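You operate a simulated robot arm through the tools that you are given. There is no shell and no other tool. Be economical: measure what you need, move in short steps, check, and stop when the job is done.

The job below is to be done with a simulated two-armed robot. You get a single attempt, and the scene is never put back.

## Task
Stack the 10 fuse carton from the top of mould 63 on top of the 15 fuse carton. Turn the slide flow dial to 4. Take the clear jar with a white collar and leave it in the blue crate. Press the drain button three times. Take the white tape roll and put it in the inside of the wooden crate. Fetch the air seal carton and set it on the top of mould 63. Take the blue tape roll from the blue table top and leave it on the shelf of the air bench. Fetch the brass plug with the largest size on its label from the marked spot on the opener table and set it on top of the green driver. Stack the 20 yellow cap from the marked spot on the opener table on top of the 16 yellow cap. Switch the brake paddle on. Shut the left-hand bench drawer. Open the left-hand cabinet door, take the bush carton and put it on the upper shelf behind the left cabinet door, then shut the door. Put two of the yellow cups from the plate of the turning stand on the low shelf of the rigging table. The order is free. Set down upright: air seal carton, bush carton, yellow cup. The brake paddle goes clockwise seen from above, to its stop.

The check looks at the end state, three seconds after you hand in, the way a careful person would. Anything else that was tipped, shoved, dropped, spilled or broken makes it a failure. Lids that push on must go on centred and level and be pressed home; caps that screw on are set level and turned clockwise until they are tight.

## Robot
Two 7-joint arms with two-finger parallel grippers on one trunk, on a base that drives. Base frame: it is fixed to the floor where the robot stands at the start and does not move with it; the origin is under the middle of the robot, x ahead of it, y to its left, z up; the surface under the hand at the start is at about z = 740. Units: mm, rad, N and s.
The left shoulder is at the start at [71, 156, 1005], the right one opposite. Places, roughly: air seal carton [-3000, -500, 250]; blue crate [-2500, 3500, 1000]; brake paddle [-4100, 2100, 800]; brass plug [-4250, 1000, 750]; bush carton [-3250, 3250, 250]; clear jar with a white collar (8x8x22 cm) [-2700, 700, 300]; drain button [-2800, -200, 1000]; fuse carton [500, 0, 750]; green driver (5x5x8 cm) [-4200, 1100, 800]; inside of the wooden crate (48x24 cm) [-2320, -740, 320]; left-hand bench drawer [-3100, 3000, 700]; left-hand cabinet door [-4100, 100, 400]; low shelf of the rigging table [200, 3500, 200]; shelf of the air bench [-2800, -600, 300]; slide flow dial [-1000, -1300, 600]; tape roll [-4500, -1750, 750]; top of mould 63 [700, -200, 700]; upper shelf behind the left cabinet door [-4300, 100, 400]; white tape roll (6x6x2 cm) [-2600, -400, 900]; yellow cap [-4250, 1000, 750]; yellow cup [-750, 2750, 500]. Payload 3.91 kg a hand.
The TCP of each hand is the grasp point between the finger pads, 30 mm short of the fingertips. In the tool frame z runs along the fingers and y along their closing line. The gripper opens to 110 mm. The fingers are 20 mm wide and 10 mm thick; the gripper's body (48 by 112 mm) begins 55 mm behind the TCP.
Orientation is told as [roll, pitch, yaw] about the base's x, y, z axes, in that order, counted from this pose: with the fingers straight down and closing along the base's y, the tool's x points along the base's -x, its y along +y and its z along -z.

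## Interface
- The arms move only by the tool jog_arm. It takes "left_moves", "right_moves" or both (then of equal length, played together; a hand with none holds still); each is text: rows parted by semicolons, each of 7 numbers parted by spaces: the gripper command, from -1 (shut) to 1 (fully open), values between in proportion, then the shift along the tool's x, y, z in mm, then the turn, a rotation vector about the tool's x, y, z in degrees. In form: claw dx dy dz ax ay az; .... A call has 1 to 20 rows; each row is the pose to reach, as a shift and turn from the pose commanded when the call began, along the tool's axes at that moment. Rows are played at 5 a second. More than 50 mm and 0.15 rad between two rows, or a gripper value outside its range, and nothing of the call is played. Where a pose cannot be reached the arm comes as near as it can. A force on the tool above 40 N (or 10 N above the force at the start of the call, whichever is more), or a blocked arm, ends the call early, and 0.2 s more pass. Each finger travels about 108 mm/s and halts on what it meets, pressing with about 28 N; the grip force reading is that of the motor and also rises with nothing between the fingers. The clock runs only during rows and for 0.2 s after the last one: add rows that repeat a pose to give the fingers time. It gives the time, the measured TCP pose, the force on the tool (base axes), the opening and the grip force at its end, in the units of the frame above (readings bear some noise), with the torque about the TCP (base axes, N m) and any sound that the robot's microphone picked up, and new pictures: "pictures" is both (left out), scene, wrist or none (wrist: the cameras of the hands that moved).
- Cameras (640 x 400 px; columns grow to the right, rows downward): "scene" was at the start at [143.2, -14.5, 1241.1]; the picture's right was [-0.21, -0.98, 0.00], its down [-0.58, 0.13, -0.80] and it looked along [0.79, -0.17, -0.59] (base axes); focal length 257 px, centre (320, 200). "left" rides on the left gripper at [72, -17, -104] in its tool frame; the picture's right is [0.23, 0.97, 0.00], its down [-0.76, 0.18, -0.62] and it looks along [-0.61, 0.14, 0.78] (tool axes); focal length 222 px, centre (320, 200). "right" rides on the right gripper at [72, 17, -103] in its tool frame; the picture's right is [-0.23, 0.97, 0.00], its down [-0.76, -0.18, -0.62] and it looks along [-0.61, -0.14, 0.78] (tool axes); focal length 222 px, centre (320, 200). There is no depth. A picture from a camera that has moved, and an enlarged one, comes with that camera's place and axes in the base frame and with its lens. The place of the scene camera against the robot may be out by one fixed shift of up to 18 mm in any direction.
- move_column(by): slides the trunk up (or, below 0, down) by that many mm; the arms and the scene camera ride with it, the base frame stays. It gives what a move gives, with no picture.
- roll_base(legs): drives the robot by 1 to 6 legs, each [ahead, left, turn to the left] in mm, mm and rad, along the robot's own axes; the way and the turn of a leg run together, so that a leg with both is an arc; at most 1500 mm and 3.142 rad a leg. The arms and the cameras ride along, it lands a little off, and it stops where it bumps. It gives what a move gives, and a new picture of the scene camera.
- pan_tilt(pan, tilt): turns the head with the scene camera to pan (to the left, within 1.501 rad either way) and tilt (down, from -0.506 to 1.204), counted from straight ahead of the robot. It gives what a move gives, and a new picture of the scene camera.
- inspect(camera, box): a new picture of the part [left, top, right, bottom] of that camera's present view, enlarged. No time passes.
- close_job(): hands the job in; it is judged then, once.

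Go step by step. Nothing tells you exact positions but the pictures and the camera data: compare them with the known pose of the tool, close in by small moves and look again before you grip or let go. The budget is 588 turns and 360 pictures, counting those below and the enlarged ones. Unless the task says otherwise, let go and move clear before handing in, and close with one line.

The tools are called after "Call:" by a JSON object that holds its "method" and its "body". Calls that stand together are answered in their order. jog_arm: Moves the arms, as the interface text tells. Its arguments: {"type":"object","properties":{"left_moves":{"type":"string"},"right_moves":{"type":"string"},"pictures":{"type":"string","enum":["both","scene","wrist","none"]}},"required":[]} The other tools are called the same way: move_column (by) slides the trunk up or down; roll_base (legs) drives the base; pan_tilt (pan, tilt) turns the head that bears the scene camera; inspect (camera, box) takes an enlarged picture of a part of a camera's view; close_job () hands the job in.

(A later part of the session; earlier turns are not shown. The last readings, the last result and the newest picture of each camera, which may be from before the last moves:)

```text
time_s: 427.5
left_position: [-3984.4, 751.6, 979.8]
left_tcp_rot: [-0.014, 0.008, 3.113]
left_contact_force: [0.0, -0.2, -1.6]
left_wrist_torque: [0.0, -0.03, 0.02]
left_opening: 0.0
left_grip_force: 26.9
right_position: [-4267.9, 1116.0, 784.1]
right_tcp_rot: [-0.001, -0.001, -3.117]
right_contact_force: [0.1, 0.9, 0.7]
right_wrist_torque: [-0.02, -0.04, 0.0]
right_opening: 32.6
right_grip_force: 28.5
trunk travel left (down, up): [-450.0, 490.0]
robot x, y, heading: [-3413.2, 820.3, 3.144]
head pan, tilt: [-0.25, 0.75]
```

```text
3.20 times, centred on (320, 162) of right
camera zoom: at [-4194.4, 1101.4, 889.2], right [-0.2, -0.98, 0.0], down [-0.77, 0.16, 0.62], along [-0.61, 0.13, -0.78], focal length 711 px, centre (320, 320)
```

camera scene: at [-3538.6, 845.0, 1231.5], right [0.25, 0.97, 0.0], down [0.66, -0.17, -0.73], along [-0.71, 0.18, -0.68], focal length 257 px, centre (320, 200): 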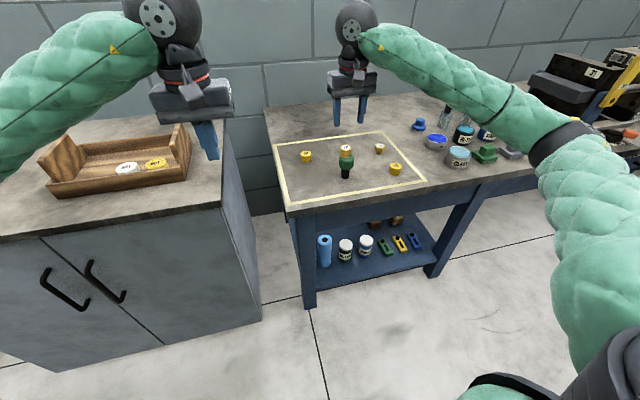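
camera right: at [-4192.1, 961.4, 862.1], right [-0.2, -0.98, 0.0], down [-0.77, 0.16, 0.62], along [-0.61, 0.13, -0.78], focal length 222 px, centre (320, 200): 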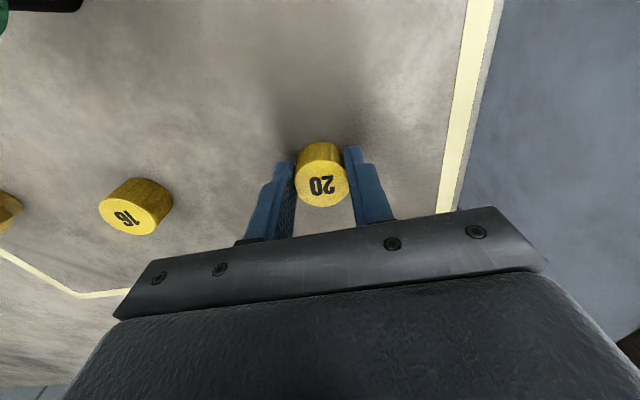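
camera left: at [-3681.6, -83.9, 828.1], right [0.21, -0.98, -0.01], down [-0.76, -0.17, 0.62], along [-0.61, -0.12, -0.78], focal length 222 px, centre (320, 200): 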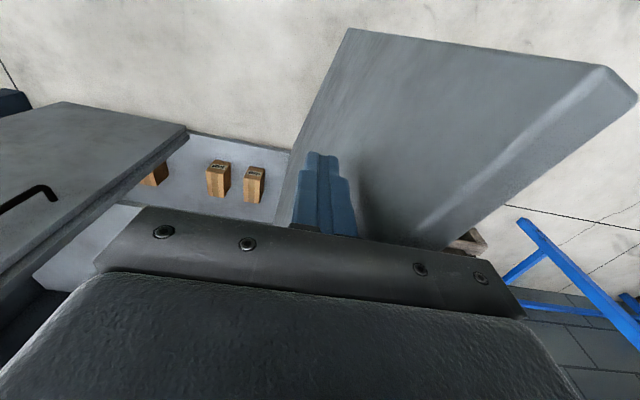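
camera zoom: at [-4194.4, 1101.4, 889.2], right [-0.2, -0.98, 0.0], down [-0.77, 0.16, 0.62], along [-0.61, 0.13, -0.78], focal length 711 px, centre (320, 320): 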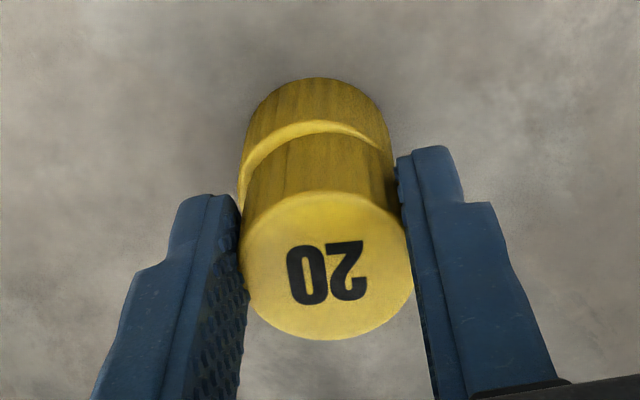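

Call:
{"method": "jog_arm", "body": {"right_moves": "-1 0 -1 1.5 0 0 0; -1 0 -1 2.5 0 0 0; -1 0 -1 3.5 0 0 0; -1 0 -1 4.5 0 0 0; -1 0 -1 4.5 0 0 0", "pictures": "none"}}

```text
time_s: 428.7
left_position: [-3981.4, 751.4, 980.6]
left_tcp_rot: [-0.016, 0.005, 3.112]
left_contact_force: [-0.8, 0.2, -0.5]
left_wrist_torque: [-0.01, 0.02, -0.02]
left_opening: 0.0
left_grip_force: 28.0
right_position: [-4267.8, 1118.0, 781.3]
right_tcp_rot: [-0.001, -0.002, -3.117]
right_contact_force: [-1.4, 0.7, 17.7]
right_wrist_torque: [0.0, 0.13, 0.01]
right_opening: 33.5
right_grip_force: 28.2
trunk travel left (down, up): [-450.0, 490.0]
robot x, y, heading: [-3415.7, 820.3, 3.142]
head pan, tilt: [-0.25, 0.75]
```

Contact. Releasing and rising clear.

Call:
{"method": "jog_arm", "body": {"right_moves": "-1 0 0 -0.8 0 0 0; -0.1 0 0 -0.8 0 0 0; 0 0 0 -0.8 0 0 0; 0 0 0 -0.8 0 0 0; 0 0 0 -35 0 0 0; 0 0 0 -80 0 0 0; 0 0 0 -125 0 0 0; 0 0 0 -170 0 0 0", "pictures": "wrist"}}

Call:
{"method": "inspect", "body": {"camera": "scene", "box": [260, 100, 420, 210]}}

```text
time_s: 430.5
left_position: [-3982.6, 751.4, 979.8]
left_tcp_rot: [-0.017, 0.007, 3.111]
left_contact_force: [-0.7, 0.2, 0.3]
left_wrist_torque: [-0.02, 0.04, 0.05]
left_opening: 0.0
left_grip_force: 28.2
right_position: [-4267.7, 1118.7, 948.8]
right_tcp_rot: [-0.002, 0.001, -3.118]
right_contact_force: [0.4, -0.2, -0.3]
right_wrist_torque: [0.02, 0.03, 0.02]
right_opening: 54.9
right_grip_force: 0.0
trunk travel left (down, up): [-450.0, 490.0]
robot x, y, heading: [-3416.3, 817.4, 3.137]
head pan, tilt: [-0.25, 0.75]
camera right: at [-4194.7, 1104.0, 1053.3], right [-0.2, -0.98, 0.0], down [-0.77, 0.16, 0.62], along [-0.61, 0.13, -0.78], focal length 222 px, centre (320, 200)
```

right: 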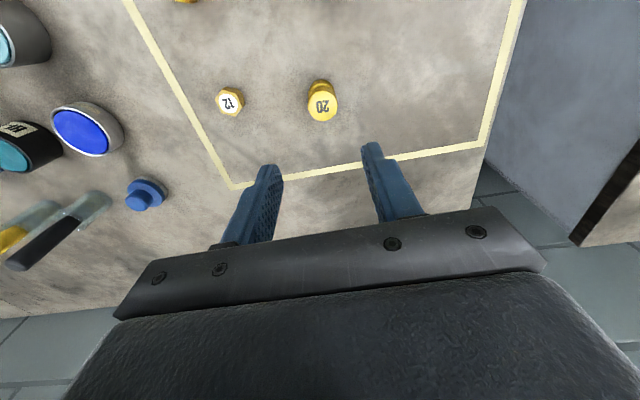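

```text
3.64 times, centred on (340, 155) of scene
camera zoom: at [-3538.3, 844.7, 1231.5], right [0.25, 0.97, 0.0], down [0.66, -0.17, -0.73], along [-0.71, 0.18, -0.68], focal length 935 px, centre (247, 364)
```

zoom: 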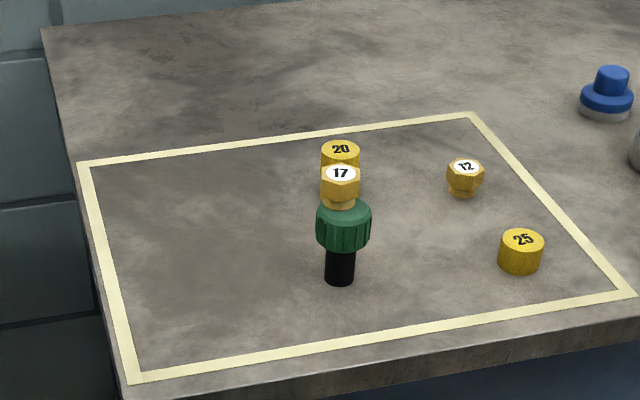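

Both stacks stand. Next is the brake paddle, so I'll retract the right hand and go north along the table.

Call:
{"method": "jog_arm", "body": {"right_moves": "0 40 0 -20 0 0 0; 0 80 0 -40 0 0 0; 0 120 0 -60 0 0 0; 0 160 0 -80 0 0 0; 0 200 0 -100 0 0 0; 0 240 0 -110 0 0 0; 0 280 0 -110 0 0 0; -0.5 310 0 -110 0 0 0", "pictures": "none"}}

Call:
{"method": "roll_base", "body": {"legs": [[-110, 0, 0], [0, -1050, 0]]}}

Call:
{"method": "pan_tilt", "body": {"pan": -0.2, "tilt": 0.6}}

```text
time_s: 432.3
left_position: [-3985.1, 750.9, 979.3]
left_tcp_rot: [-0.014, 0.006, 3.112]
left_contact_force: [-0.9, -0.7, -0.3]
left_wrist_torque: [0.03, -0.01, 0.02]
left_opening: 0.0
left_grip_force: 27.9
right_position: [-3958.3, 1123.6, 1060.5]
right_tcp_rot: [-0.001, 0.0, -3.118]
right_contact_force: [0.4, -0.2, 0.2]
right_wrist_torque: [0.02, 0.0, 0.02]
right_opening: 27.7
right_grip_force: 0.0
trunk travel left (down, up): [-450.0, 490.0]
robot x, y, heading: [-3417.7, 822.3, 3.14]
head pan, tilt: [-0.25, 0.75]
```

```text
time_s: 438.5
left_position: [-3860.8, 1828.1, 981.3]
left_tcp_rot: [-0.014, 0.005, 3.082]
left_contact_force: [0.9, -0.4, 0.2]
left_wrist_torque: [-0.08, -0.02, -0.03]
left_opening: 0.0
left_grip_force: 27.9
right_position: [-3822.7, 2199.6, 1060.0]
right_tcp_rot: [-0.001, -0.001, 3.135]
right_contact_force: [0.1, 0.2, 0.2]
right_wrist_torque: [-0.05, -0.03, 0.0]
right_opening: 27.8
right_grip_force: 0.1
trunk travel left (down, up): [-450.0, 490.0]
robot x, y, heading: [-3288.7, 1877.7, 3.109]
head pan, tilt: [-0.25, 0.75]
camera scene: at [-3412.0, 1908.3, 1231.5], right [0.28, 0.96, 0.0], down [0.66, -0.19, -0.73], along [-0.7, 0.2, -0.68], focal length 257 px, centre (320, 200)
```

scene: 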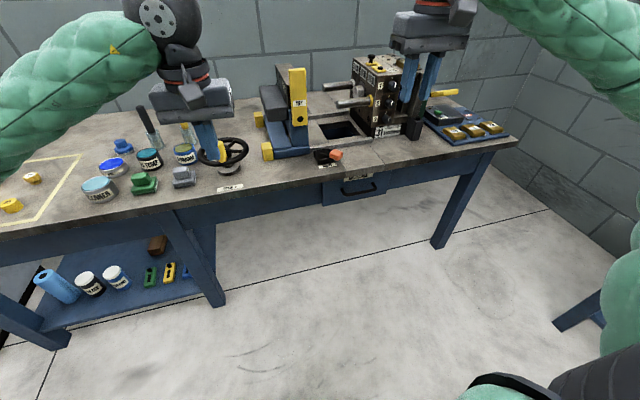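

```text
time_s: 439.2
left_position: [-3859.3, 1827.1, 979.3]
left_tcp_rot: [-0.014, 0.007, 3.083]
left_contact_force: [-0.2, -0.7, -0.1]
left_wrist_torque: [-0.03, -0.01, 0.0]
left_opening: 0.0
left_grip_force: 27.5
right_position: [-3823.1, 2198.7, 1061.2]
right_tcp_rot: [-0.003, 0.0, 3.137]
right_contact_force: [0.7, 0.2, -0.6]
right_wrist_torque: [0.0, -0.01, -0.02]
right_opening: 27.4
right_grip_force: 0.1
trunk travel left (down, up): [-450.0, 490.0]
robot x, y, heading: [-3288.7, 1880.0, 3.109]
head pan, tilt: [-0.201, 0.6]
camera scene: at [-3418.4, 1905.3, 1244.3], right [0.23, 0.97, 0.0], down [0.55, -0.13, -0.82], along [-0.8, 0.19, -0.57], focal length 257 px, centre (320, 200)
```

scene: 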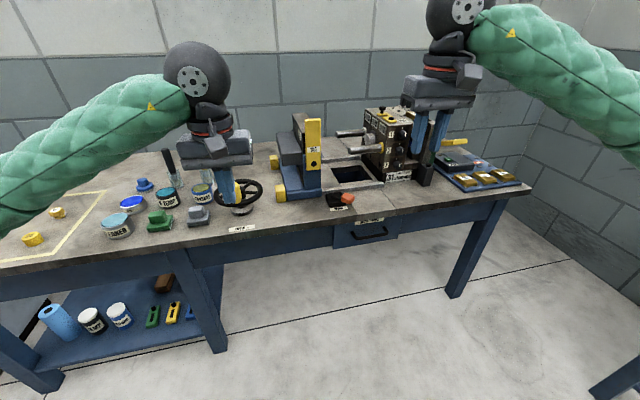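

Call:
{"method": "inspect", "body": {"camera": "scene", "box": [280, 160, 420, 250]}}

Call:
{"method": "inspect", "body": {"camera": "scene", "box": [230, 95, 480, 250]}}

```text
4.44 times, centred on (350, 205) of scene
camera zoom: at [-3418.4, 1905.3, 1244.3], right [0.23, 0.97, 0.0], down [0.55, -0.13, -0.82], along [-0.8, 0.19, -0.57], focal length 1143 px, centre (187, 178)
```

zoom: 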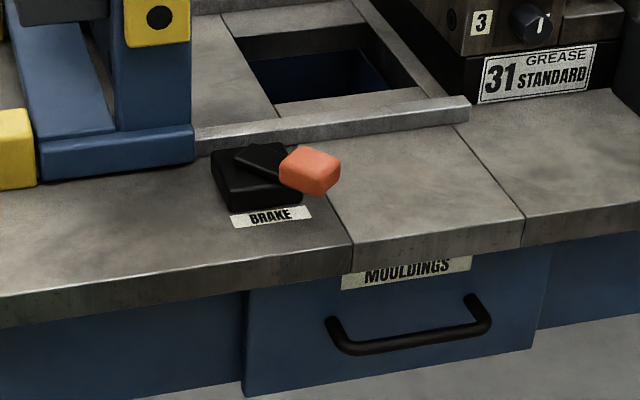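

```text
2.56 times, centred on (355, 172) of scene
camera zoom: at [-3418.4, 1905.3, 1244.3], right [0.23, 0.97, 0.0], down [0.55, -0.13, -0.82], along [-0.8, 0.19, -0.57], focal length 658 px, centre (230, 270)
```

zoom: 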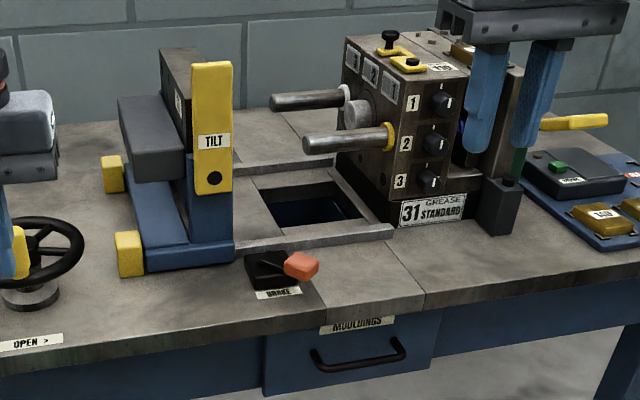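

The BRAKE paddle has a small orange tip at about (-4108,2166), with its pivot near (-4124,2124). It points along +y, so clockwise swings the tip towards me (+x). I'll take a closer look with the right hand.

Call:
{"method": "jog_arm", "body": {"right_moves": "-1 -38 4 5 0 0 0; -1 -76 8 15 0 0 0; -1 -114 12 40 0 0 0; -1 -152 16 70 0 0 0; -1 -190 20 100 0 0 0; -1 -228 24 130 0 0 0; -1 -262 27 161 0 0 0; -1 -262 27 161 0 0 0", "pictures": "wrist"}}

```text
time_s: 441.0
left_position: [-3859.2, 1827.1, 979.7]
left_tcp_rot: [-0.016, 0.006, 3.083]
left_contact_force: [0.3, 0.0, 0.3]
left_wrist_torque: [0.0, 0.05, 0.01]
left_opening: 0.0
left_grip_force: 28.2
right_position: [-4085.1, 2173.6, 901.6]
right_tcp_rot: [-0.001, 0.0, 3.137]
right_contact_force: [-0.8, -0.3, 0.1]
right_wrist_torque: [-0.01, 0.0, 0.03]
right_opening: 0.0
right_grip_force: 27.9
trunk travel left (down, up): [-450.0, 490.0]
robot x, y, heading: [-3289.4, 1877.7, 3.117]
head pan, tilt: [-0.201, 0.6]
camera right: at [-4011.7, 2156.9, 1004.9], right [-0.23, -0.97, 0.0], down [-0.76, 0.18, 0.62], along [-0.61, 0.15, -0.78], focal length 222 px, centre (320, 200)
```

right: 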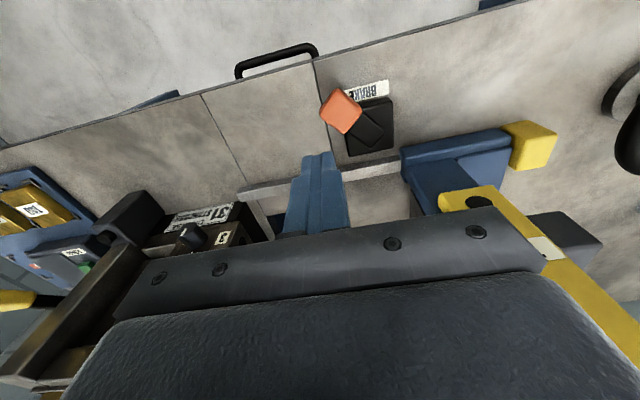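

The tip is at about (-4091,2152) and the pivot at (-4117,2124). I'll lower the closed fingers just behind the tip on its north-west side.

Call:
{"method": "jog_arm", "body": {"right_moves": "-1 -18 -7 0 0 0 0; -1 -36 -14 0 0 0 0; -1 -36 -14 45 0 0 0; -1 -36 -14 90 0 0 0; -1 -36 -14 120 0 0 0; -1 -36 -14 133 0 0 0; -1 -36 -14 133 0 0 0", "pictures": "wrist"}}

```text
time_s: 442.6
left_position: [-3860.6, 1826.9, 979.0]
left_tcp_rot: [-0.014, 0.007, 3.082]
left_contact_force: [-0.4, 0.2, -0.4]
left_wrist_torque: [0.0, 0.0, 0.0]
left_opening: 0.2
left_grip_force: 28.1
right_position: [-4118.6, 2188.4, 767.1]
right_tcp_rot: [-0.002, -0.001, 3.136]
right_contact_force: [0.4, -0.2, 0.8]
right_wrist_torque: [0.03, -0.03, 0.0]
right_opening: 0.0
right_grip_force: 27.8
trunk travel left (down, up): [-450.0, 490.0]
robot x, y, heading: [-3290.0, 1880.2, 3.113]
head pan, tilt: [-0.201, 0.6]
camera right: at [-4045.0, 2171.4, 870.7], right [-0.23, -0.97, 0.0], down [-0.76, 0.18, 0.62], along [-0.61, 0.15, -0.78], focal length 222 px, centre (320, 200)
```

right: 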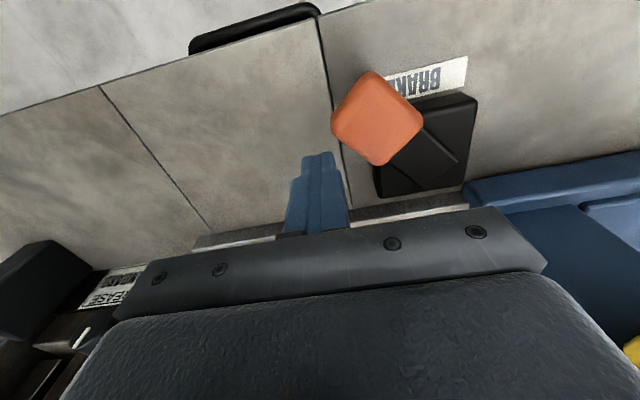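

Call:
{"method": "jog_arm", "body": {"right_moves": "-1 5 10 0 0 0 0; -1 10 20 0 0 0 0; -1 16 22 0 0 0 0; -1 23 25 0 0 0 0; -1 31 31 0 0 0 0; -1 39 40 0 0 0 0; -1 44 51 0 0 0 0; -1 46 62 0 0 0 0; -1 45 76 0 0 0 0", "pictures": "both"}}

```text
time_s: 443.9
left_position: [-3859.9, 1827.1, 979.5]
left_tcp_rot: [-0.014, 0.006, 3.081]
left_contact_force: [-0.5, 0.4, 0.4]
left_wrist_torque: [0.02, 0.0, -0.05]
left_opening: 0.0
left_grip_force: 28.1
right_position: [-4091.1, 2162.1, 766.2]
right_tcp_rot: [-0.006, -0.005, 3.126]
right_contact_force: [-1.2, 6.6, -1.6]
right_wrist_torque: [0.17, 0.08, -0.05]
right_opening: 0.0
right_grip_force: 27.8
trunk travel left (down, up): [-450.0, 490.0]
robot x, y, heading: [-3290.1, 1881.2, 3.107]
head pan, tilt: [-0.201, 0.6]
stopped in row 6 (right hand): the force on the tool passed its limit at 50 N (the readings are from after the stop); the commanded pose is now the measured one
camera scene: at [-3418.6, 1905.2, 1244.1], right [0.23, 0.97, 0.0], down [0.55, -0.13, -0.82], along [-0.8, 0.19, -0.57], focal length 257 px, centre (320, 200)
camera right: at [-4017.6, 2143.7, 870.5], right [-0.24, -0.97, 0.0], down [-0.76, 0.19, 0.63], along [-0.61, 0.16, -0.78], focal length 222 px, centre (320, 200)
```

scene: 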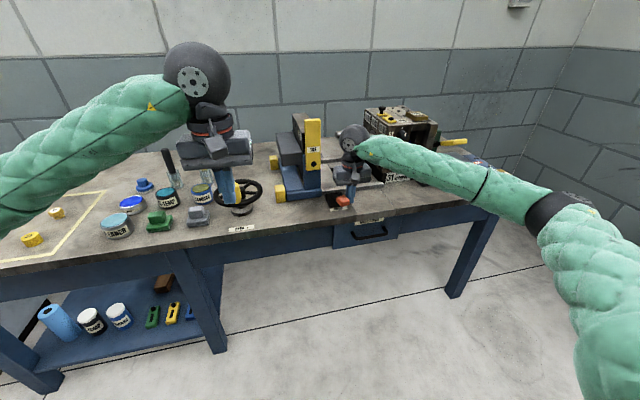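
right: 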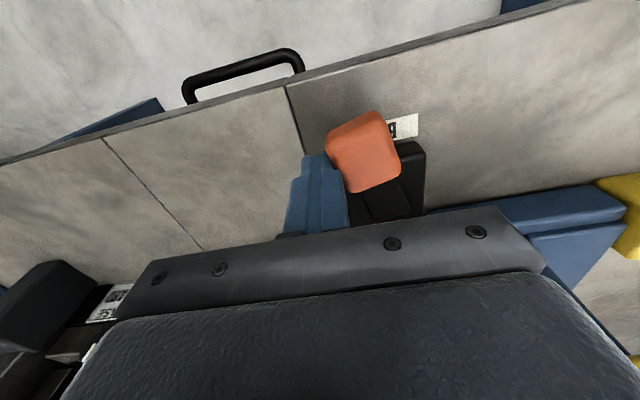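

The paddle has turned about 30°. I'll push on along the arc to see whether this is the stop or just resistance.

Call:
{"method": "jog_arm", "body": {"right_moves": "-1 1 4 0 0 0 0; -1 2 8 0 0 0 0; -1 4 13 0 0 0 0; -1 6 18 0 0 0 0; -1 8 24 0 0 0 0; -1 9 30 0 0 0 0; -1 9 36 0 0 0 0; -1 9 42 0 0 0 0", "pictures": "wrist"}}

```text
time_s: 444.5
left_position: [-3861.2, 1829.0, 978.9]
left_tcp_rot: [-0.016, 0.006, 3.078]
left_contact_force: [-0.7, 0.0, 0.0]
left_wrist_torque: [0.03, 0.0, -0.02]
left_opening: 0.0
left_grip_force: 28.3
right_position: [-4090.6, 2162.3, 768.0]
right_tcp_rot: [-0.011, -0.008, 3.115]
right_contact_force: [-1.0, 9.4, -2.9]
right_wrist_torque: [0.27, 0.06, -0.05]
right_opening: 0.0
right_grip_force: 28.4
trunk travel left (down, up): [-450.0, 490.0]
robot x, y, heading: [-3291.8, 1878.2, 3.109]
head pan, tilt: [-0.201, 0.6]
stopped in row 2 (right hand): the force on the tool passed its limit at 44 N (the readings are from after the stop); the commanded pose is now the measured one
camera right: at [-4017.2, 2142.2, 870.5], right [-0.25, -0.97, -0.01], down [-0.75, 0.19, 0.63], along [-0.61, 0.17, -0.78], focal length 222 px, centre (320, 200)
```

right: 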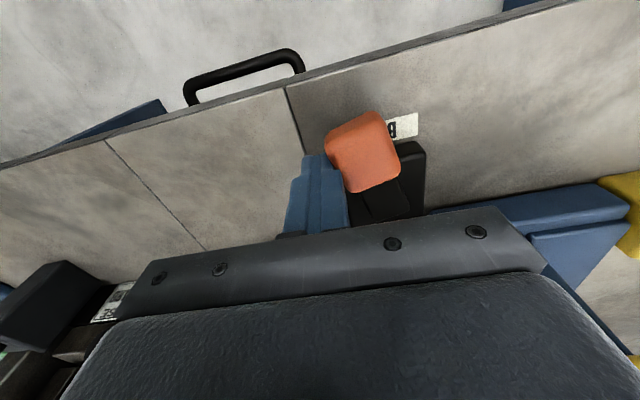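

The fingertip seems to be catching the black base itself. I'll back off, raise slightly above the base top, and push the orange tip only.

Call:
{"method": "jog_arm", "body": {"right_moves": "-1 0 -6 0 0 0 0; -1 0 -6 -14 0 0 0; -1 6 -6 -14 0 0 0; -1 6 -6 -14 0 0 0", "pictures": "none"}}

Call:
{"method": "inspect", "body": {"camera": "right", "box": [240, 80, 480, 230]}}

Call:
{"method": "inspect", "body": {"camera": "scene", "box": [300, 160, 380, 215]}}

```text
time_s: 445.5
left_position: [-3860.9, 1829.4, 978.5]
left_tcp_rot: [-0.013, 0.006, 3.079]
left_contact_force: [0.1, -1.4, -0.2]
left_wrist_torque: [0.03, -0.01, 0.02]
left_opening: 0.0
left_grip_force: 27.8
right_position: [-4084.7, 2166.3, 780.6]
right_tcp_rot: [-0.008, -0.008, 3.119]
right_contact_force: [-0.5, 0.0, -0.9]
right_wrist_torque: [0.01, -0.01, 0.02]
right_opening: 0.0
right_grip_force: 27.7
trunk travel left (down, up): [-450.0, 490.0]
robot x, y, heading: [-3290.8, 1878.0, 3.11]
head pan, tilt: [-0.201, 0.6]
```

```text
2.67 times, centred on (360, 155) of right
camera zoom: at [-4010.5, 2147.3, 884.8], right [-0.25, -0.97, -0.01], down [-0.75, 0.19, 0.63], along [-0.61, 0.16, -0.78], focal length 592 px, centre (213, 320)
```

zoom: 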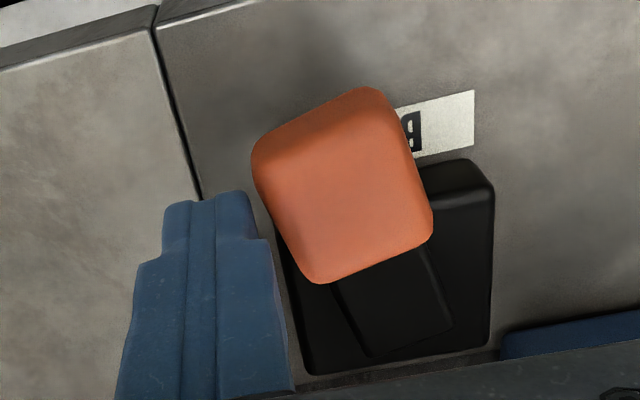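

```text
7.27 times, centred on (340, 188) of scene
camera zoom: at [-3418.8, 1906.0, 1244.3], right [0.23, 0.97, 0.0], down [0.55, -0.13, -0.82], along [-0.8, 0.19, -0.57], focal length 1871 px, centre (174, 291)
```

zoom: 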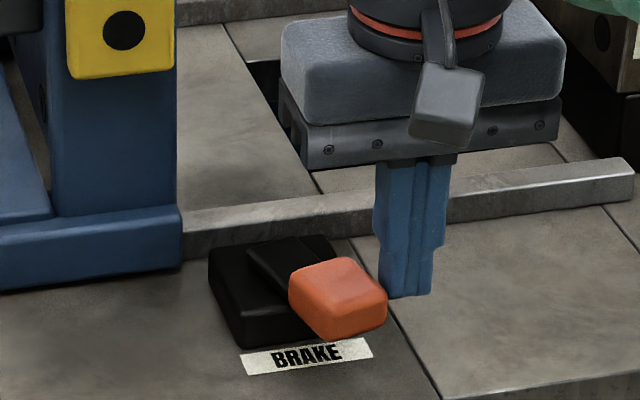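

Now the finger is above the base and beside the orange tip. Pushing along the arc again.

Call:
{"method": "jog_arm", "body": {"right_moves": "-1 -1 5 0 0 0 0; -1 0 10 0 0 0 0; -1 3 14 0 0 0 0; -1 7 19 0 0 0 0; -1 9 24 0 0 0 0; -1 12 30 0 0 0 0; -1 13 36 0 0 0 0; -1 14 42 0 0 0 0; -1 13 48 0 0 0 0; -1 12 54 0 0 0 0; -1 10 60 0 0 0 0", "pictures": "wrist"}}

```text
time_s: 447.9
left_position: [-3860.1, 1830.3, 979.7]
left_tcp_rot: [-0.014, 0.007, 3.076]
left_contact_force: [-1.0, -1.4, -0.4]
left_wrist_torque: [0.05, 0.01, 0.0]
left_opening: 0.1
left_grip_force: 28.3
right_position: [-4071.8, 2114.3, 781.6]
right_tcp_rot: [-0.015, -0.005, 3.107]
right_contact_force: [12.3, 14.6, 2.3]
right_wrist_torque: [0.27, -0.15, -0.01]
right_opening: 0.0
right_grip_force: 27.7
trunk travel left (down, up): [-450.0, 490.0]
robot x, y, heading: [-3291.9, 1879.5, 3.102]
head pan, tilt: [-0.201, 0.6]
stopped in row 11 (right hand): the force on the tool passed its limit at 45 N (the readings are from after the stop); the commanded pose is now the measured one
camera right: at [-3999.8, 2094.4, 884.7], right [-0.26, -0.97, -0.01], down [-0.75, 0.19, 0.63], along [-0.6, 0.17, -0.78], focal length 222 px, centre (320, 200)
```

right: 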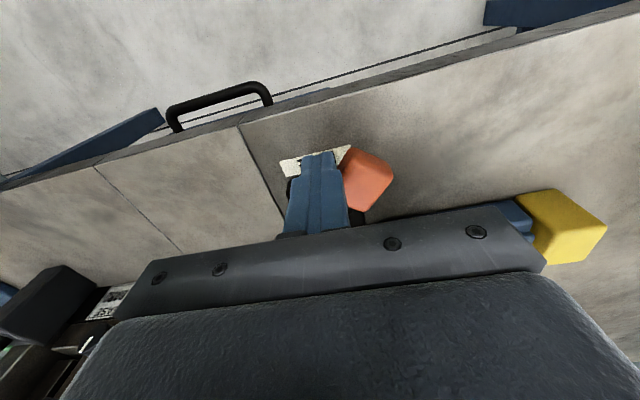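

The paddle has swung about 100° to φ≈-53°. I'll press once more to confirm it is at the stop.

Call:
{"method": "jog_arm", "body": {"right_moves": "-1 -2 2 0 0 0 0; -1 -5 5 0 0 0 0; -1 -8 8 0 0 0 0; -1 -12 12 0 0 0 0", "pictures": "none"}}

Call:
{"method": "jog_arm", "body": {"right_moves": "-1 6 -8 0 0 0 0; -1 10 -12 -40 0 0 0; -1 10 -12 -85 0 0 0; -1 30 -12 -125 0 0 0; -1 60 -12 -150 0 0 0", "pictures": "wrist"}}

```text
time_s: 448.4
left_position: [-3859.1, 1834.0, 978.6]
left_tcp_rot: [-0.014, 0.009, 3.073]
left_contact_force: [0.1, -0.1, -0.6]
left_wrist_torque: [-0.03, 0.02, -0.03]
left_opening: 0.0
left_grip_force: 28.5
right_position: [-4073.4, 2115.6, 781.3]
right_tcp_rot: [-0.016, -0.001, 3.105]
right_contact_force: [14.3, 10.1, 5.6]
right_wrist_torque: [0.12, -0.2, 0.06]
right_opening: 0.0
right_grip_force: 28.5
trunk travel left (down, up): [-450.0, 490.0]
robot x, y, heading: [-3291.8, 1879.5, 3.1]
head pan, tilt: [-0.201, 0.6]
stopped in row 2 (right hand): the force on the tool passed its limit at 47 N (the readings are from after the stop); the commanded pose is now the measured one
```

```text
time_s: 449.6
left_position: [-3859.8, 1832.9, 979.6]
left_tcp_rot: [-0.015, 0.007, 3.076]
left_contact_force: [0.0, 1.1, 0.1]
left_wrist_torque: [-0.01, -0.02, -0.02]
left_opening: 0.1
left_grip_force: 28.1
right_position: [-4014.0, 2120.6, 931.3]
right_tcp_rot: [-0.017, 0.0, 3.106]
right_contact_force: [0.2, 0.4, -0.1]
right_wrist_torque: [0.02, 0.03, 0.01]
right_opening: 0.0
right_grip_force: 28.2
trunk travel left (down, up): [-450.0, 490.0]
robot x, y, heading: [-3286.6, 1880.6, 3.101]
head pan, tilt: [-0.201, 0.6]
camera right: at [-3940.7, 2099.9, 1034.1], right [-0.26, -0.97, -0.02], down [-0.76, 0.19, 0.63], along [-0.6, 0.18, -0.78], focal length 222 px, centre (320, 200)
```

right: 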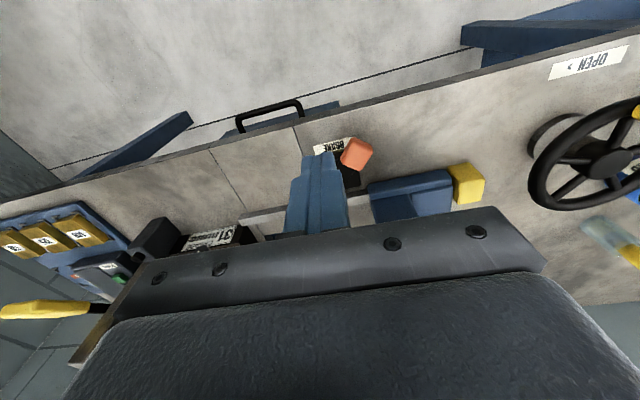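

Call:
{"method": "inspect", "body": {"camera": "scene", "box": [300, 160, 380, 215]}}

```text
7.27 times, centred on (340, 188) of scene
camera zoom: at [-3417.8, 1907.3, 1244.4], right [0.24, 0.97, 0.0], down [0.55, -0.13, -0.82], along [-0.8, 0.2, -0.57], focal length 1871 px, centre (174, 291)
```

zoom: 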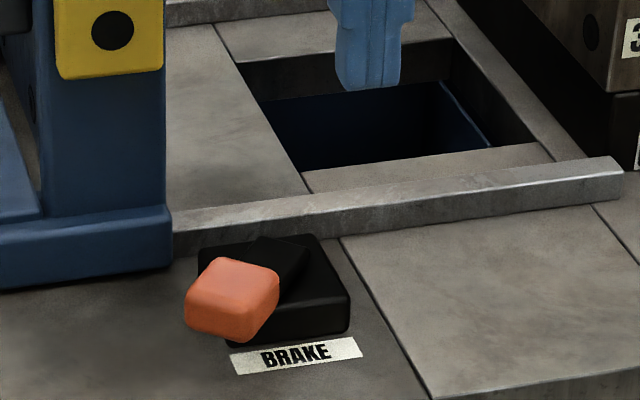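

The paddle now lies mirrored, against its far stop. Next is the blue tape roll: I'll retract the right hand and drive south.

Call:
{"method": "jog_arm", "body": {"right_moves": "-1 40 0 -40 0 0 0; -1 80 0 -80 0 0 0; -1 120 0 -100 0 0 0; -1 150 0 -100 0 0 0", "pictures": "none"}}

Call:
{"method": "roll_base", "body": {"legs": [[0, 0, 0.04], [0, 1500, 0], [0, 900, 0]]}}

Call:
{"method": "pan_tilt", "body": {"pan": 0.7, "tilt": 0.5}}

Call:
{"method": "pan_tilt", "body": {"pan": 1.5, "tilt": 0.5}}

```text
refused: row 1 steps farther than a row can; nothing moved
```

```text
time_s: 461.8
left_position: [-3916.1, -578.0, 979.0]
left_tcp_rot: [-0.015, 0.008, 3.07]
left_contact_force: [0.8, -0.1, 0.6]
left_wrist_torque: [-0.01, -0.02, -0.04]
left_opening: 0.0
left_grip_force: 28.3
right_position: [-4069.3, -287.3, 929.7]
right_tcp_rot: [-0.016, 0.0, 3.101]
right_contact_force: [-1.0, 0.1, -0.1]
right_wrist_torque: [0.01, 0.04, 0.02]
right_opening: 0.2
right_grip_force: 28.1
trunk travel left (down, up): [-450.0, 490.0]
robot x, y, heading: [-3345.2, -532.3, 3.094]
head pan, tilt: [-0.201, 0.6]
camera scene: at [-3474.5, -505.0, 1244.4], right [0.24, 0.97, 0.0], down [0.55, -0.14, -0.82], along [-0.8, 0.2, -0.57], focal length 257 px, centre (320, 200)
```

scene: 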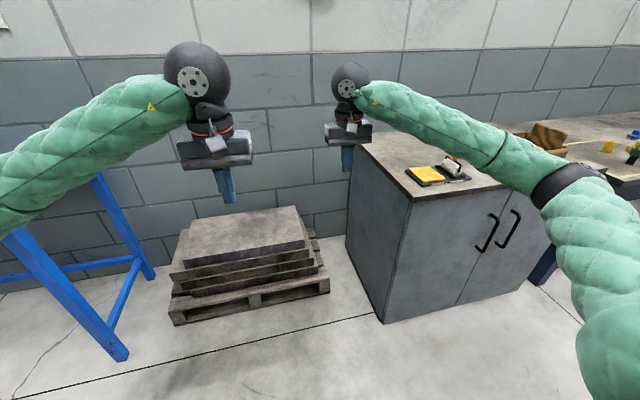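

```text
time_s: 463.0
left_position: [-3917.0, -576.7, 979.5]
left_tcp_rot: [-0.013, 0.008, 3.07]
left_contact_force: [-0.1, 0.0, 0.9]
left_wrist_torque: [0.0, 0.0, 0.0]
left_opening: 0.2
left_grip_force: 28.3
right_position: [-4069.8, -288.8, 930.6]
right_tcp_rot: [-0.016, 0.001, 3.1]
right_contact_force: [0.0, 0.4, -0.6]
right_wrist_torque: [0.03, 0.0, 0.0]
right_opening: 0.1
right_grip_force: 27.9
trunk travel left (down, up): [-450.0, 490.0]
robot x, y, heading: [-3340.6, -530.0, 3.096]
head pan, tilt: [0.7, 0.499]
camera scene: at [-3460.9, -581.5, 1253.4], right [-0.61, 0.79, 0.0], down [0.38, 0.29, -0.88], along [-0.7, -0.53, -0.48], focal length 257 px, centre (320, 200)
```

scene: 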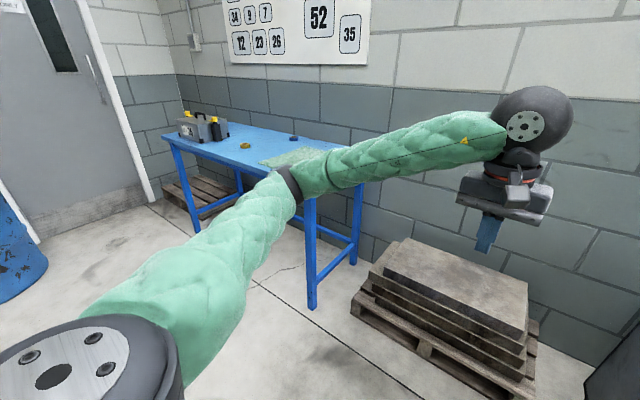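

```text
time_s: 464.1
left_position: [-3917.0, -576.3, 979.1]
left_tcp_rot: [-0.014, 0.008, 3.068]
left_contact_force: [0.6, 0.2, 0.1]
left_wrist_torque: [-0.02, -0.02, -0.01]
left_opening: 0.0
left_grip_force: 28.1
right_position: [-4069.1, -287.7, 929.9]
right_tcp_rot: [-0.017, 0.0, 3.103]
right_contact_force: [0.4, 0.1, -0.7]
right_wrist_torque: [-0.01, -0.03, 0.02]
right_opening: 0.0
right_grip_force: 27.7
trunk travel left (down, up): [-450.0, 490.0]
robot x, y, heading: [-3347.5, -531.7, 3.099]
head pan, tilt: [1.499, 0.499]
camera scene: at [-3399.4, -616.4, 1253.5], right [-0.99, 0.12, 0.0], down [0.06, 0.48, -0.88], along [-0.1, -0.87, -0.48], focal length 257 px, centre (320, 200)
```

scene: 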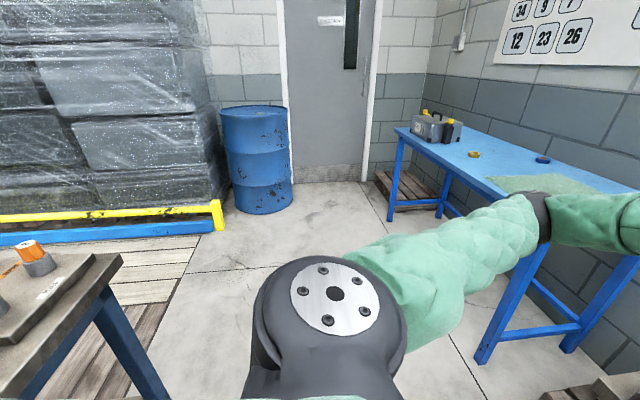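

The blue tape roll is at about (-4700,-1750) on the blue table. I'll tuck the right hand first, then drive there.

Call:
{"method": "jog_arm", "body": {"right_moves": "-1 30 0 -20 0 0 0; -1 60 0 -40 0 0 0; -1 90 0 -60 0 0 0; -1 120 0 -80 0 0 0; -1 150 0 -100 0 0 0", "pictures": "none"}}

Call:
{"method": "roll_base", "body": {"legs": [[0, 960, 0.04], [400, 0, 0]]}}

Call:
{"method": "pan_tilt", "body": {"pan": 0.2, "tilt": 0.6}}

```text
time_s: 465.3
left_position: [-3915.7, -577.5, 980.1]
left_tcp_rot: [-0.015, 0.007, 3.07]
left_contact_force: [1.1, 0.6, -0.1]
left_wrist_torque: [0.01, 0.04, 0.03]
left_opening: 0.3
left_grip_force: 28.0
right_position: [-3920.0, -293.8, 1028.7]
right_tcp_rot: [-0.016, -0.002, 3.1]
right_contact_force: [0.3, 0.6, -0.3]
right_wrist_torque: [0.03, 0.06, -0.04]
right_opening: 0.0
right_grip_force: 28.5
trunk travel left (down, up): [-450.0, 490.0]
robot x, y, heading: [-3344.7, -533.3, 3.1]
head pan, tilt: [1.499, 0.499]
```

```text
time_s: 472.3
left_position: [-4302.8, -1572.2, 977.6]
left_tcp_rot: [-0.008, 0.013, -3.138]
left_contact_force: [-0.2, 0.3, 0.0]
left_wrist_torque: [-0.04, 0.03, 0.0]
left_opening: 0.1
left_grip_force: 28.6
right_position: [-4328.5, -1289.6, 1030.9]
right_tcp_rot: [-0.011, -0.009, -3.106]
right_contact_force: [0.0, 0.2, -0.2]
right_wrist_torque: [0.04, 0.0, 0.0]
right_opening: 0.0
right_grip_force: 27.7
trunk travel left (down, up): [-450.0, 490.0]
robot x, y, heading: [-3746.2, -1490.5, -3.115]
head pan, tilt: [1.499, 0.499]
stopped in leg 2: the robot was blocked; the commanded pose is now the measured one
camera scene: at [-3782.4, -1571.6, 1255.1], right [-1.0, 0.04, 0.01], down [0.01, 0.47, -0.88], along [-0.04, -0.88, -0.47], focal length 257 px, centre (320, 200)
```

scene: 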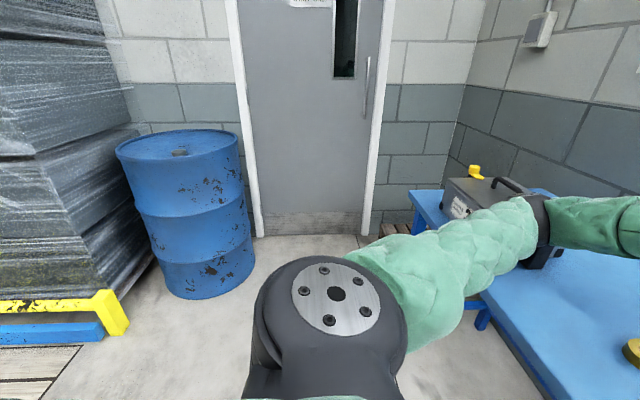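

```text
time_s: 473.8
left_position: [-4302.6, -1573.2, 977.4]
left_tcp_rot: [-0.008, 0.012, -3.14]
left_contact_force: [1.2, -0.9, -0.3]
left_wrist_torque: [-0.02, 0.0, -0.03]
left_opening: 0.0
left_grip_force: 27.3
right_position: [-4326.6, -1289.6, 1031.0]
right_tcp_rot: [-0.01, -0.009, -3.105]
right_contact_force: [0.1, -0.6, -0.5]
right_wrist_torque: [-0.03, 0.0, -0.01]
right_opening: 0.2
right_grip_force: 28.6
trunk travel left (down, up): [-450.0, 490.0]
robot x, y, heading: [-3744.4, -1491.6, -3.111]
head pan, tilt: [0.201, 0.6]
camera scene: at [-3864.1, -1501.1, 1245.7], right [-0.23, 0.97, 0.0], down [0.54, 0.12, -0.83], along [-0.81, -0.19, -0.56], focal length 257 px, centre (320, 200)
```

scene: 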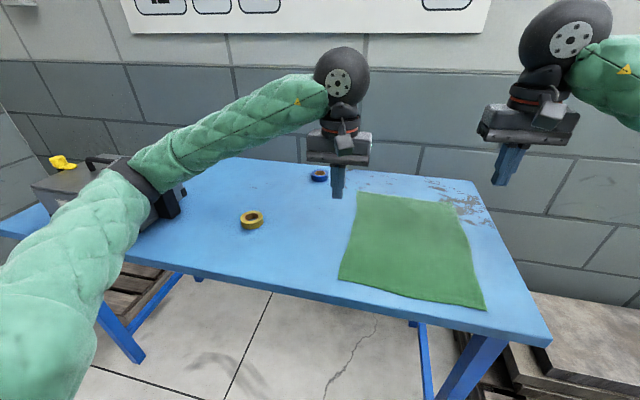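

The left elbow came close to the toolbox. I'll back off, shift 190 mm north and then go in.

Call:
{"method": "roll_base", "body": {"legs": [[-60, 0, -0.03], [0, -190, 0], [240, 0, 0]]}}

Call:
{"method": "pan_tilt", "body": {"pan": 0.5, "tilt": 0.6}}

```text
time_s: 477.3
left_position: [-4496.2, -1369.6, 970.6]
left_tcp_rot: [-0.014, 0.022, 3.12]
left_contact_force: [-0.2, -0.4, -0.3]
left_wrist_torque: [-0.02, -0.02, 0.02]
left_opening: 0.2
left_grip_force: 27.8
right_position: [-4513.4, -1087.4, 1027.4]
right_tcp_rot: [-0.016, 0.0, -3.13]
right_contact_force: [-0.6, 0.7, 0.0]
right_wrist_torque: [-0.01, -0.02, 0.02]
right_opening: 0.2
right_grip_force: 28.1
trunk travel left (down, up): [-450.0, 490.0]
robot x, y, heading: [-3925.2, -1294.8, -3.138]
head pan, tilt: [0.201, 0.6]
camera scene: at [-4058.0, -1310.6, 1244.1], right [-0.2, 0.98, 0.0], down [0.55, 0.12, -0.82], along [-0.81, -0.17, -0.57], focal length 257 px, centre (320, 200)
```

scene: 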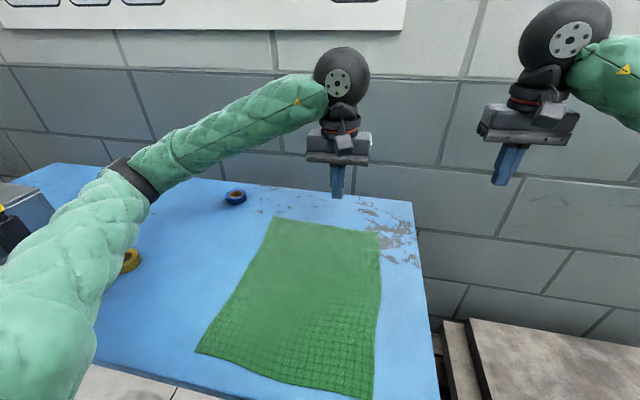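

```text
time_s: 478.1
left_position: [-4496.0, -1369.4, 970.9]
left_tcp_rot: [-0.011, 0.021, 3.123]
left_contact_force: [-0.3, -0.5, -0.1]
left_wrist_torque: [0.0, 0.05, -0.02]
left_opening: 0.2
left_grip_force: 28.0
right_position: [-4512.8, -1085.3, 1028.2]
right_tcp_rot: [-0.017, 0.0, -3.131]
right_contact_force: [-0.2, -0.6, 0.1]
right_wrist_torque: [0.02, 0.01, 0.02]
right_opening: 0.4
right_grip_force: 28.1
trunk travel left (down, up): [-450.0, 490.0]
robot x, y, heading: [-3929.0, -1298.8, -3.138]
head pan, tilt: [0.499, 0.6]
camera scene: at [-4047.7, -1335.2, 1244.3], right [-0.48, 0.88, 0.0], down [0.5, 0.27, -0.82], along [-0.72, -0.4, -0.57], focal length 257 px, centre (320, 200)
```

scene: 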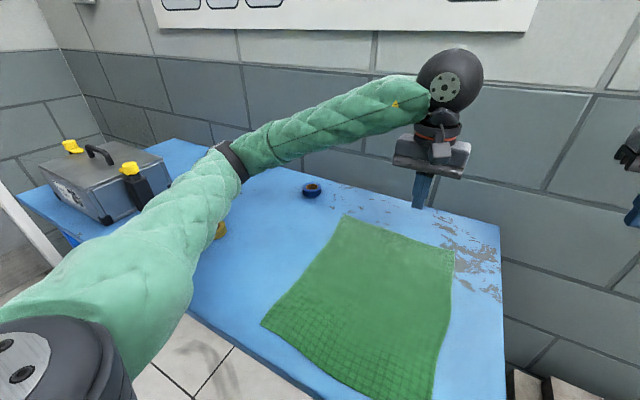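

Moving the left hand over the blue roll.

Call:
{"method": "jog_arm", "body": {"left_moves": "0 -20 38 5 0 0 0; 0.3 -40 77 15 0 0 0; 0.5 -60 115 30 0 0 0; 0.5 -80 154 45 0 0 0; 0.5 -100 192 60 0 0 0; 0.5 -120 231 75 0 0 0; 0.5 -140 269 90 0 0 0; 0.5 -160 308 105 0 0 0; 0.5 -180 345 121 0 0 0; 0.5 -180 345 121 0 0 0", "pictures": "wrist"}}

```text
time_s: 480.2
left_position: [-4711.0, -1654.7, 848.7]
left_tcp_rot: [-0.009, 0.02, 3.063]
left_contact_force: [0.1, 0.4, -0.3]
left_wrist_torque: [-0.01, 0.01, 0.02]
left_opening: 82.5
left_grip_force: 0.1
right_position: [-4513.3, -1050.1, 1029.5]
right_tcp_rot: [-0.009, -0.005, 3.101]
right_contact_force: [0.7, -0.4, -0.2]
right_wrist_torque: [0.01, 0.04, 0.04]
right_opening: 0.0
right_grip_force: 28.0
trunk travel left (down, up): [-450.0, 490.0]
robot x, y, heading: [-3939.4, -1293.2, 3.1]
head pan, tilt: [0.499, 0.6]
stopped in row 10 (left hand): the force on the tool passed its limit at 92 N (the readings are from after the stop); the commanded pose is now the measured one
camera left: at [-4640.4, -1645.4, 953.1], right [0.15, -0.99, 0.0], down [-0.79, -0.12, 0.61], along [-0.6, -0.09, -0.8], focal length 222 px, centre (320, 200)
```

left: 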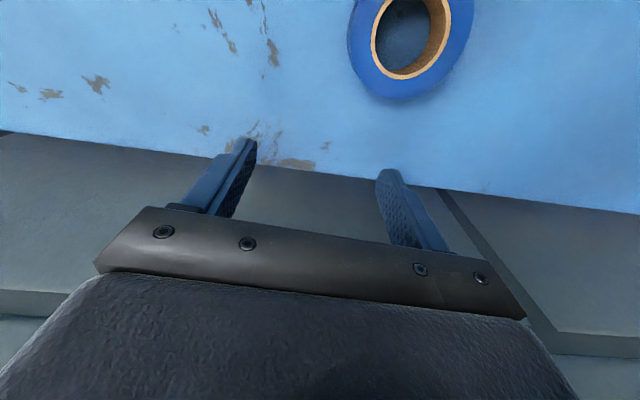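

The hand touched the wall behind the table; the roll is nearer than I took it. I'll pull back and look again.

Call:
{"method": "jog_arm", "body": {"left_moves": "0.5 20 5 -25 0 0 0; 0.5 45 15 -50 0 0 0; 0.5 70 30 -70 0 0 0; 0.5 70 30 -70 0 0 0", "pictures": "both"}}

```text
time_s: 481.4
left_position: [-4663.8, -1647.9, 927.7]
left_tcp_rot: [-0.011, 0.02, 3.005]
left_contact_force: [0.2, 0.1, 0.4]
left_wrist_torque: [-0.03, 0.03, 0.01]
left_opening: 82.7
left_grip_force: 0.1
right_position: [-4504.8, -1025.5, 1033.2]
right_tcp_rot: [-0.004, -0.005, 3.063]
right_contact_force: [0.6, 0.0, 0.7]
right_wrist_torque: [0.0, 0.08, 0.02]
right_opening: 0.2
right_grip_force: 27.9
trunk travel left (down, up): [-450.0, 490.0]
robot x, y, heading: [-3945.7, -1295.9, 3.055]
head pan, tilt: [0.499, 0.6]
stopped in row 4 (left hand): the arm was blocked; the commanded pose is now the measured one
camera scene: at [-4062.1, -1301.7, 1249.2], right [-0.4, 0.91, -0.01], down [0.51, 0.21, -0.83], along [-0.76, -0.34, -0.56], focal length 257 px, centre (320, 200)
camera left: at [-4593.0, -1643.7, 1029.7], right [0.09, -1.0, -0.01], down [-0.79, -0.08, 0.61], along [-0.61, -0.05, -0.79], focal length 222 px, centre (320, 200)
```

scene: 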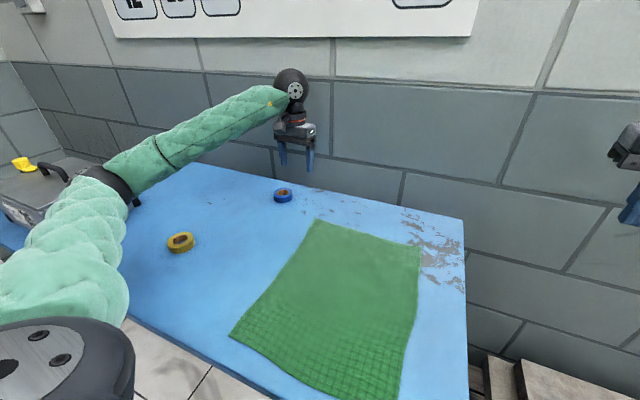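
left: 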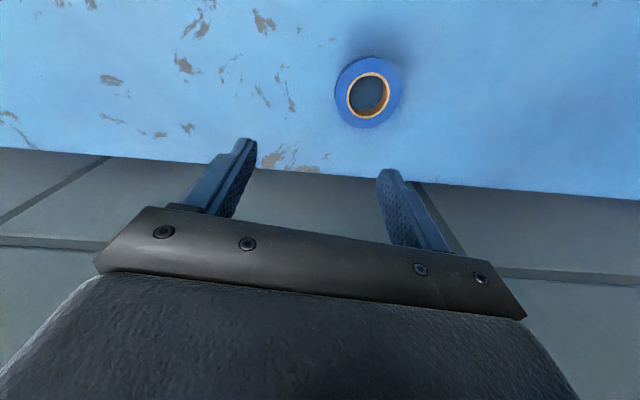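

The left elbow is against the toolbox. I'll raise the trunk so the elbow passes above it, and square the base.

Call:
{"method": "move_column", "body": {"by": 200}}

Call:
{"method": "roll_base", "body": {"legs": [[0, -60, 0.07]]}}

Call:
{"method": "inspect", "body": {"camera": "left", "box": [0, 0, 640, 400]}}

```text
time_s: 483.5
left_position: [-4664.9, -1670.6, 1112.8]
left_tcp_rot: [-0.025, 0.023, 3.02]
left_contact_force: [-1.3, 0.1, 0.3]
left_wrist_torque: [-0.02, 0.03, 0.03]
left_opening: 82.6
left_grip_force: 0.0
right_position: [-4512.1, -1045.9, 1227.5]
right_tcp_rot: [-0.019, -0.001, 3.072]
right_contact_force: [0.3, 0.5, -0.8]
right_wrist_torque: [0.0, -0.01, 0.01]
right_opening: 0.2
right_grip_force: 28.0
trunk travel left (down, up): [-650.0, 290.0]
robot x, y, heading: [-3944.0, -1299.4, 3.066]
head pan, tilt: [0.499, 0.6]
```

```text
time_s: 484.6
left_position: [-4630.6, -1664.3, 1115.2]
left_tcp_rot: [-0.021, 0.022, 3.094]
left_contact_force: [0.1, 0.6, 0.0]
left_wrist_torque: [0.0, 0.0, -0.02]
left_opening: 82.5
left_grip_force: 0.0
right_position: [-4524.8, -1026.1, 1227.7]
right_tcp_rot: [-0.018, -0.001, -3.137]
right_contact_force: [-0.1, 0.5, 0.0]
right_wrist_torque: [-0.01, -0.01, 0.0]
right_opening: 0.0
right_grip_force: 28.1
trunk travel left (down, up): [-650.0, 290.0]
robot x, y, heading: [-3936.9, -1241.3, -3.143]
head pan, tilt: [0.499, 0.6]
stopped in leg 1: the robot was blocked; the commanded pose is now the measured one
camera scene: at [-4061.4, -1274.3, 1444.4], right [-0.48, 0.88, 0.0], down [0.5, 0.27, -0.83], along [-0.72, -0.4, -0.56], focal length 257 px, centre (320, 200)
```

scene: 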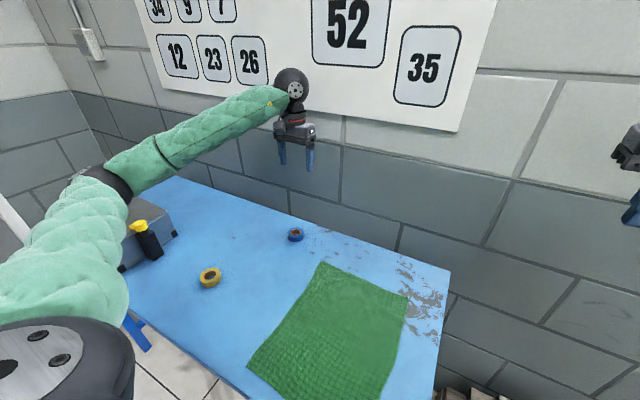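

```text
1.00 times, centred on (320, 200) of left (not enlarged: the box is as wide or as high as the picture)
camera zoom: at [-4560.7, -1654.1, 1218.2], right [0.18, -0.98, -0.02], down [-0.78, -0.15, 0.6], along [-0.59, -0.1, -0.8], focal length 222 px, centre (320, 200)
```

zoom: 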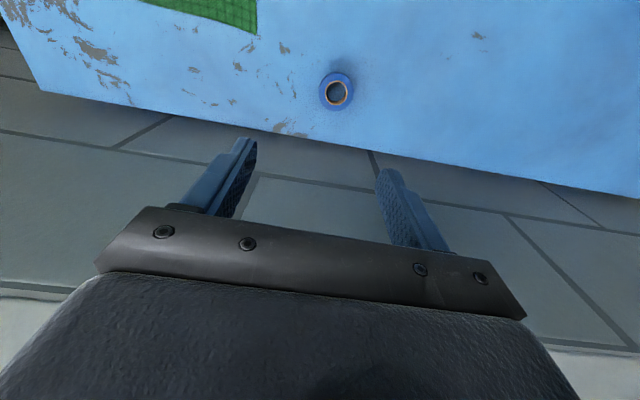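

The roll's apparent size puts it at (-4635,-1688) with the table near z 805. I'll lower over it.

Call:
{"method": "jog_arm", "body": {"left_moves": "0.5 -1 8 40 0 0 0; 0.5 -2 16 80 0 0 0; 0.5 -3 24 120 0 0 0; 0.5 -3 24 160 0 0 0; 0.5 -3 24 200 0 0 0; 0.5 -3 24 220 0 0 0; 0.5 -3 24 220 0 0 0", "pictures": "both"}}

```text
time_s: 486.2
left_position: [-4627.9, -1685.4, 891.9]
left_tcp_rot: [-0.025, 0.021, 3.094]
left_contact_force: [0.2, -0.1, 0.4]
left_wrist_torque: [-0.04, -0.03, -0.02]
left_opening: 82.7
left_grip_force: 0.1
right_position: [-4524.6, -1029.7, 1227.6]
right_tcp_rot: [-0.02, -0.003, -3.137]
right_contact_force: [0.8, -0.3, 0.6]
right_wrist_torque: [0.02, -0.01, 0.0]
right_opening: 0.0
right_grip_force: 28.5
trunk travel left (down, up): [-650.0, 290.0]
robot x, y, heading: [-3940.6, -1239.1, -3.14]
head pan, tilt: [0.499, 0.6]
camera scene: at [-4060.9, -1277.3, 1444.4], right [-0.48, 0.88, 0.0], down [0.5, 0.27, -0.82], along [-0.72, -0.4, -0.57], focal length 257 px, centre (320, 200)
camera left: at [-4558.0, -1675.0, 997.5], right [0.18, -0.98, -0.02], down [-0.78, -0.16, 0.6], along [-0.59, -0.1, -0.8], focal length 222 px, centre (320, 200)
```

scene: 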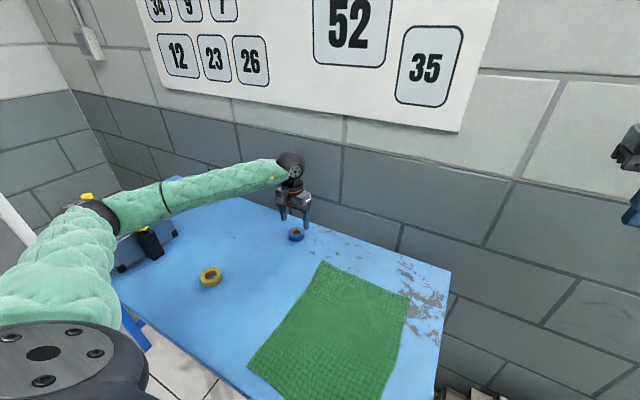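
left: 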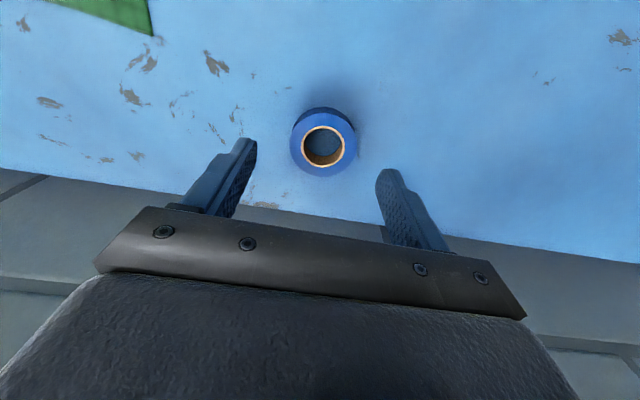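

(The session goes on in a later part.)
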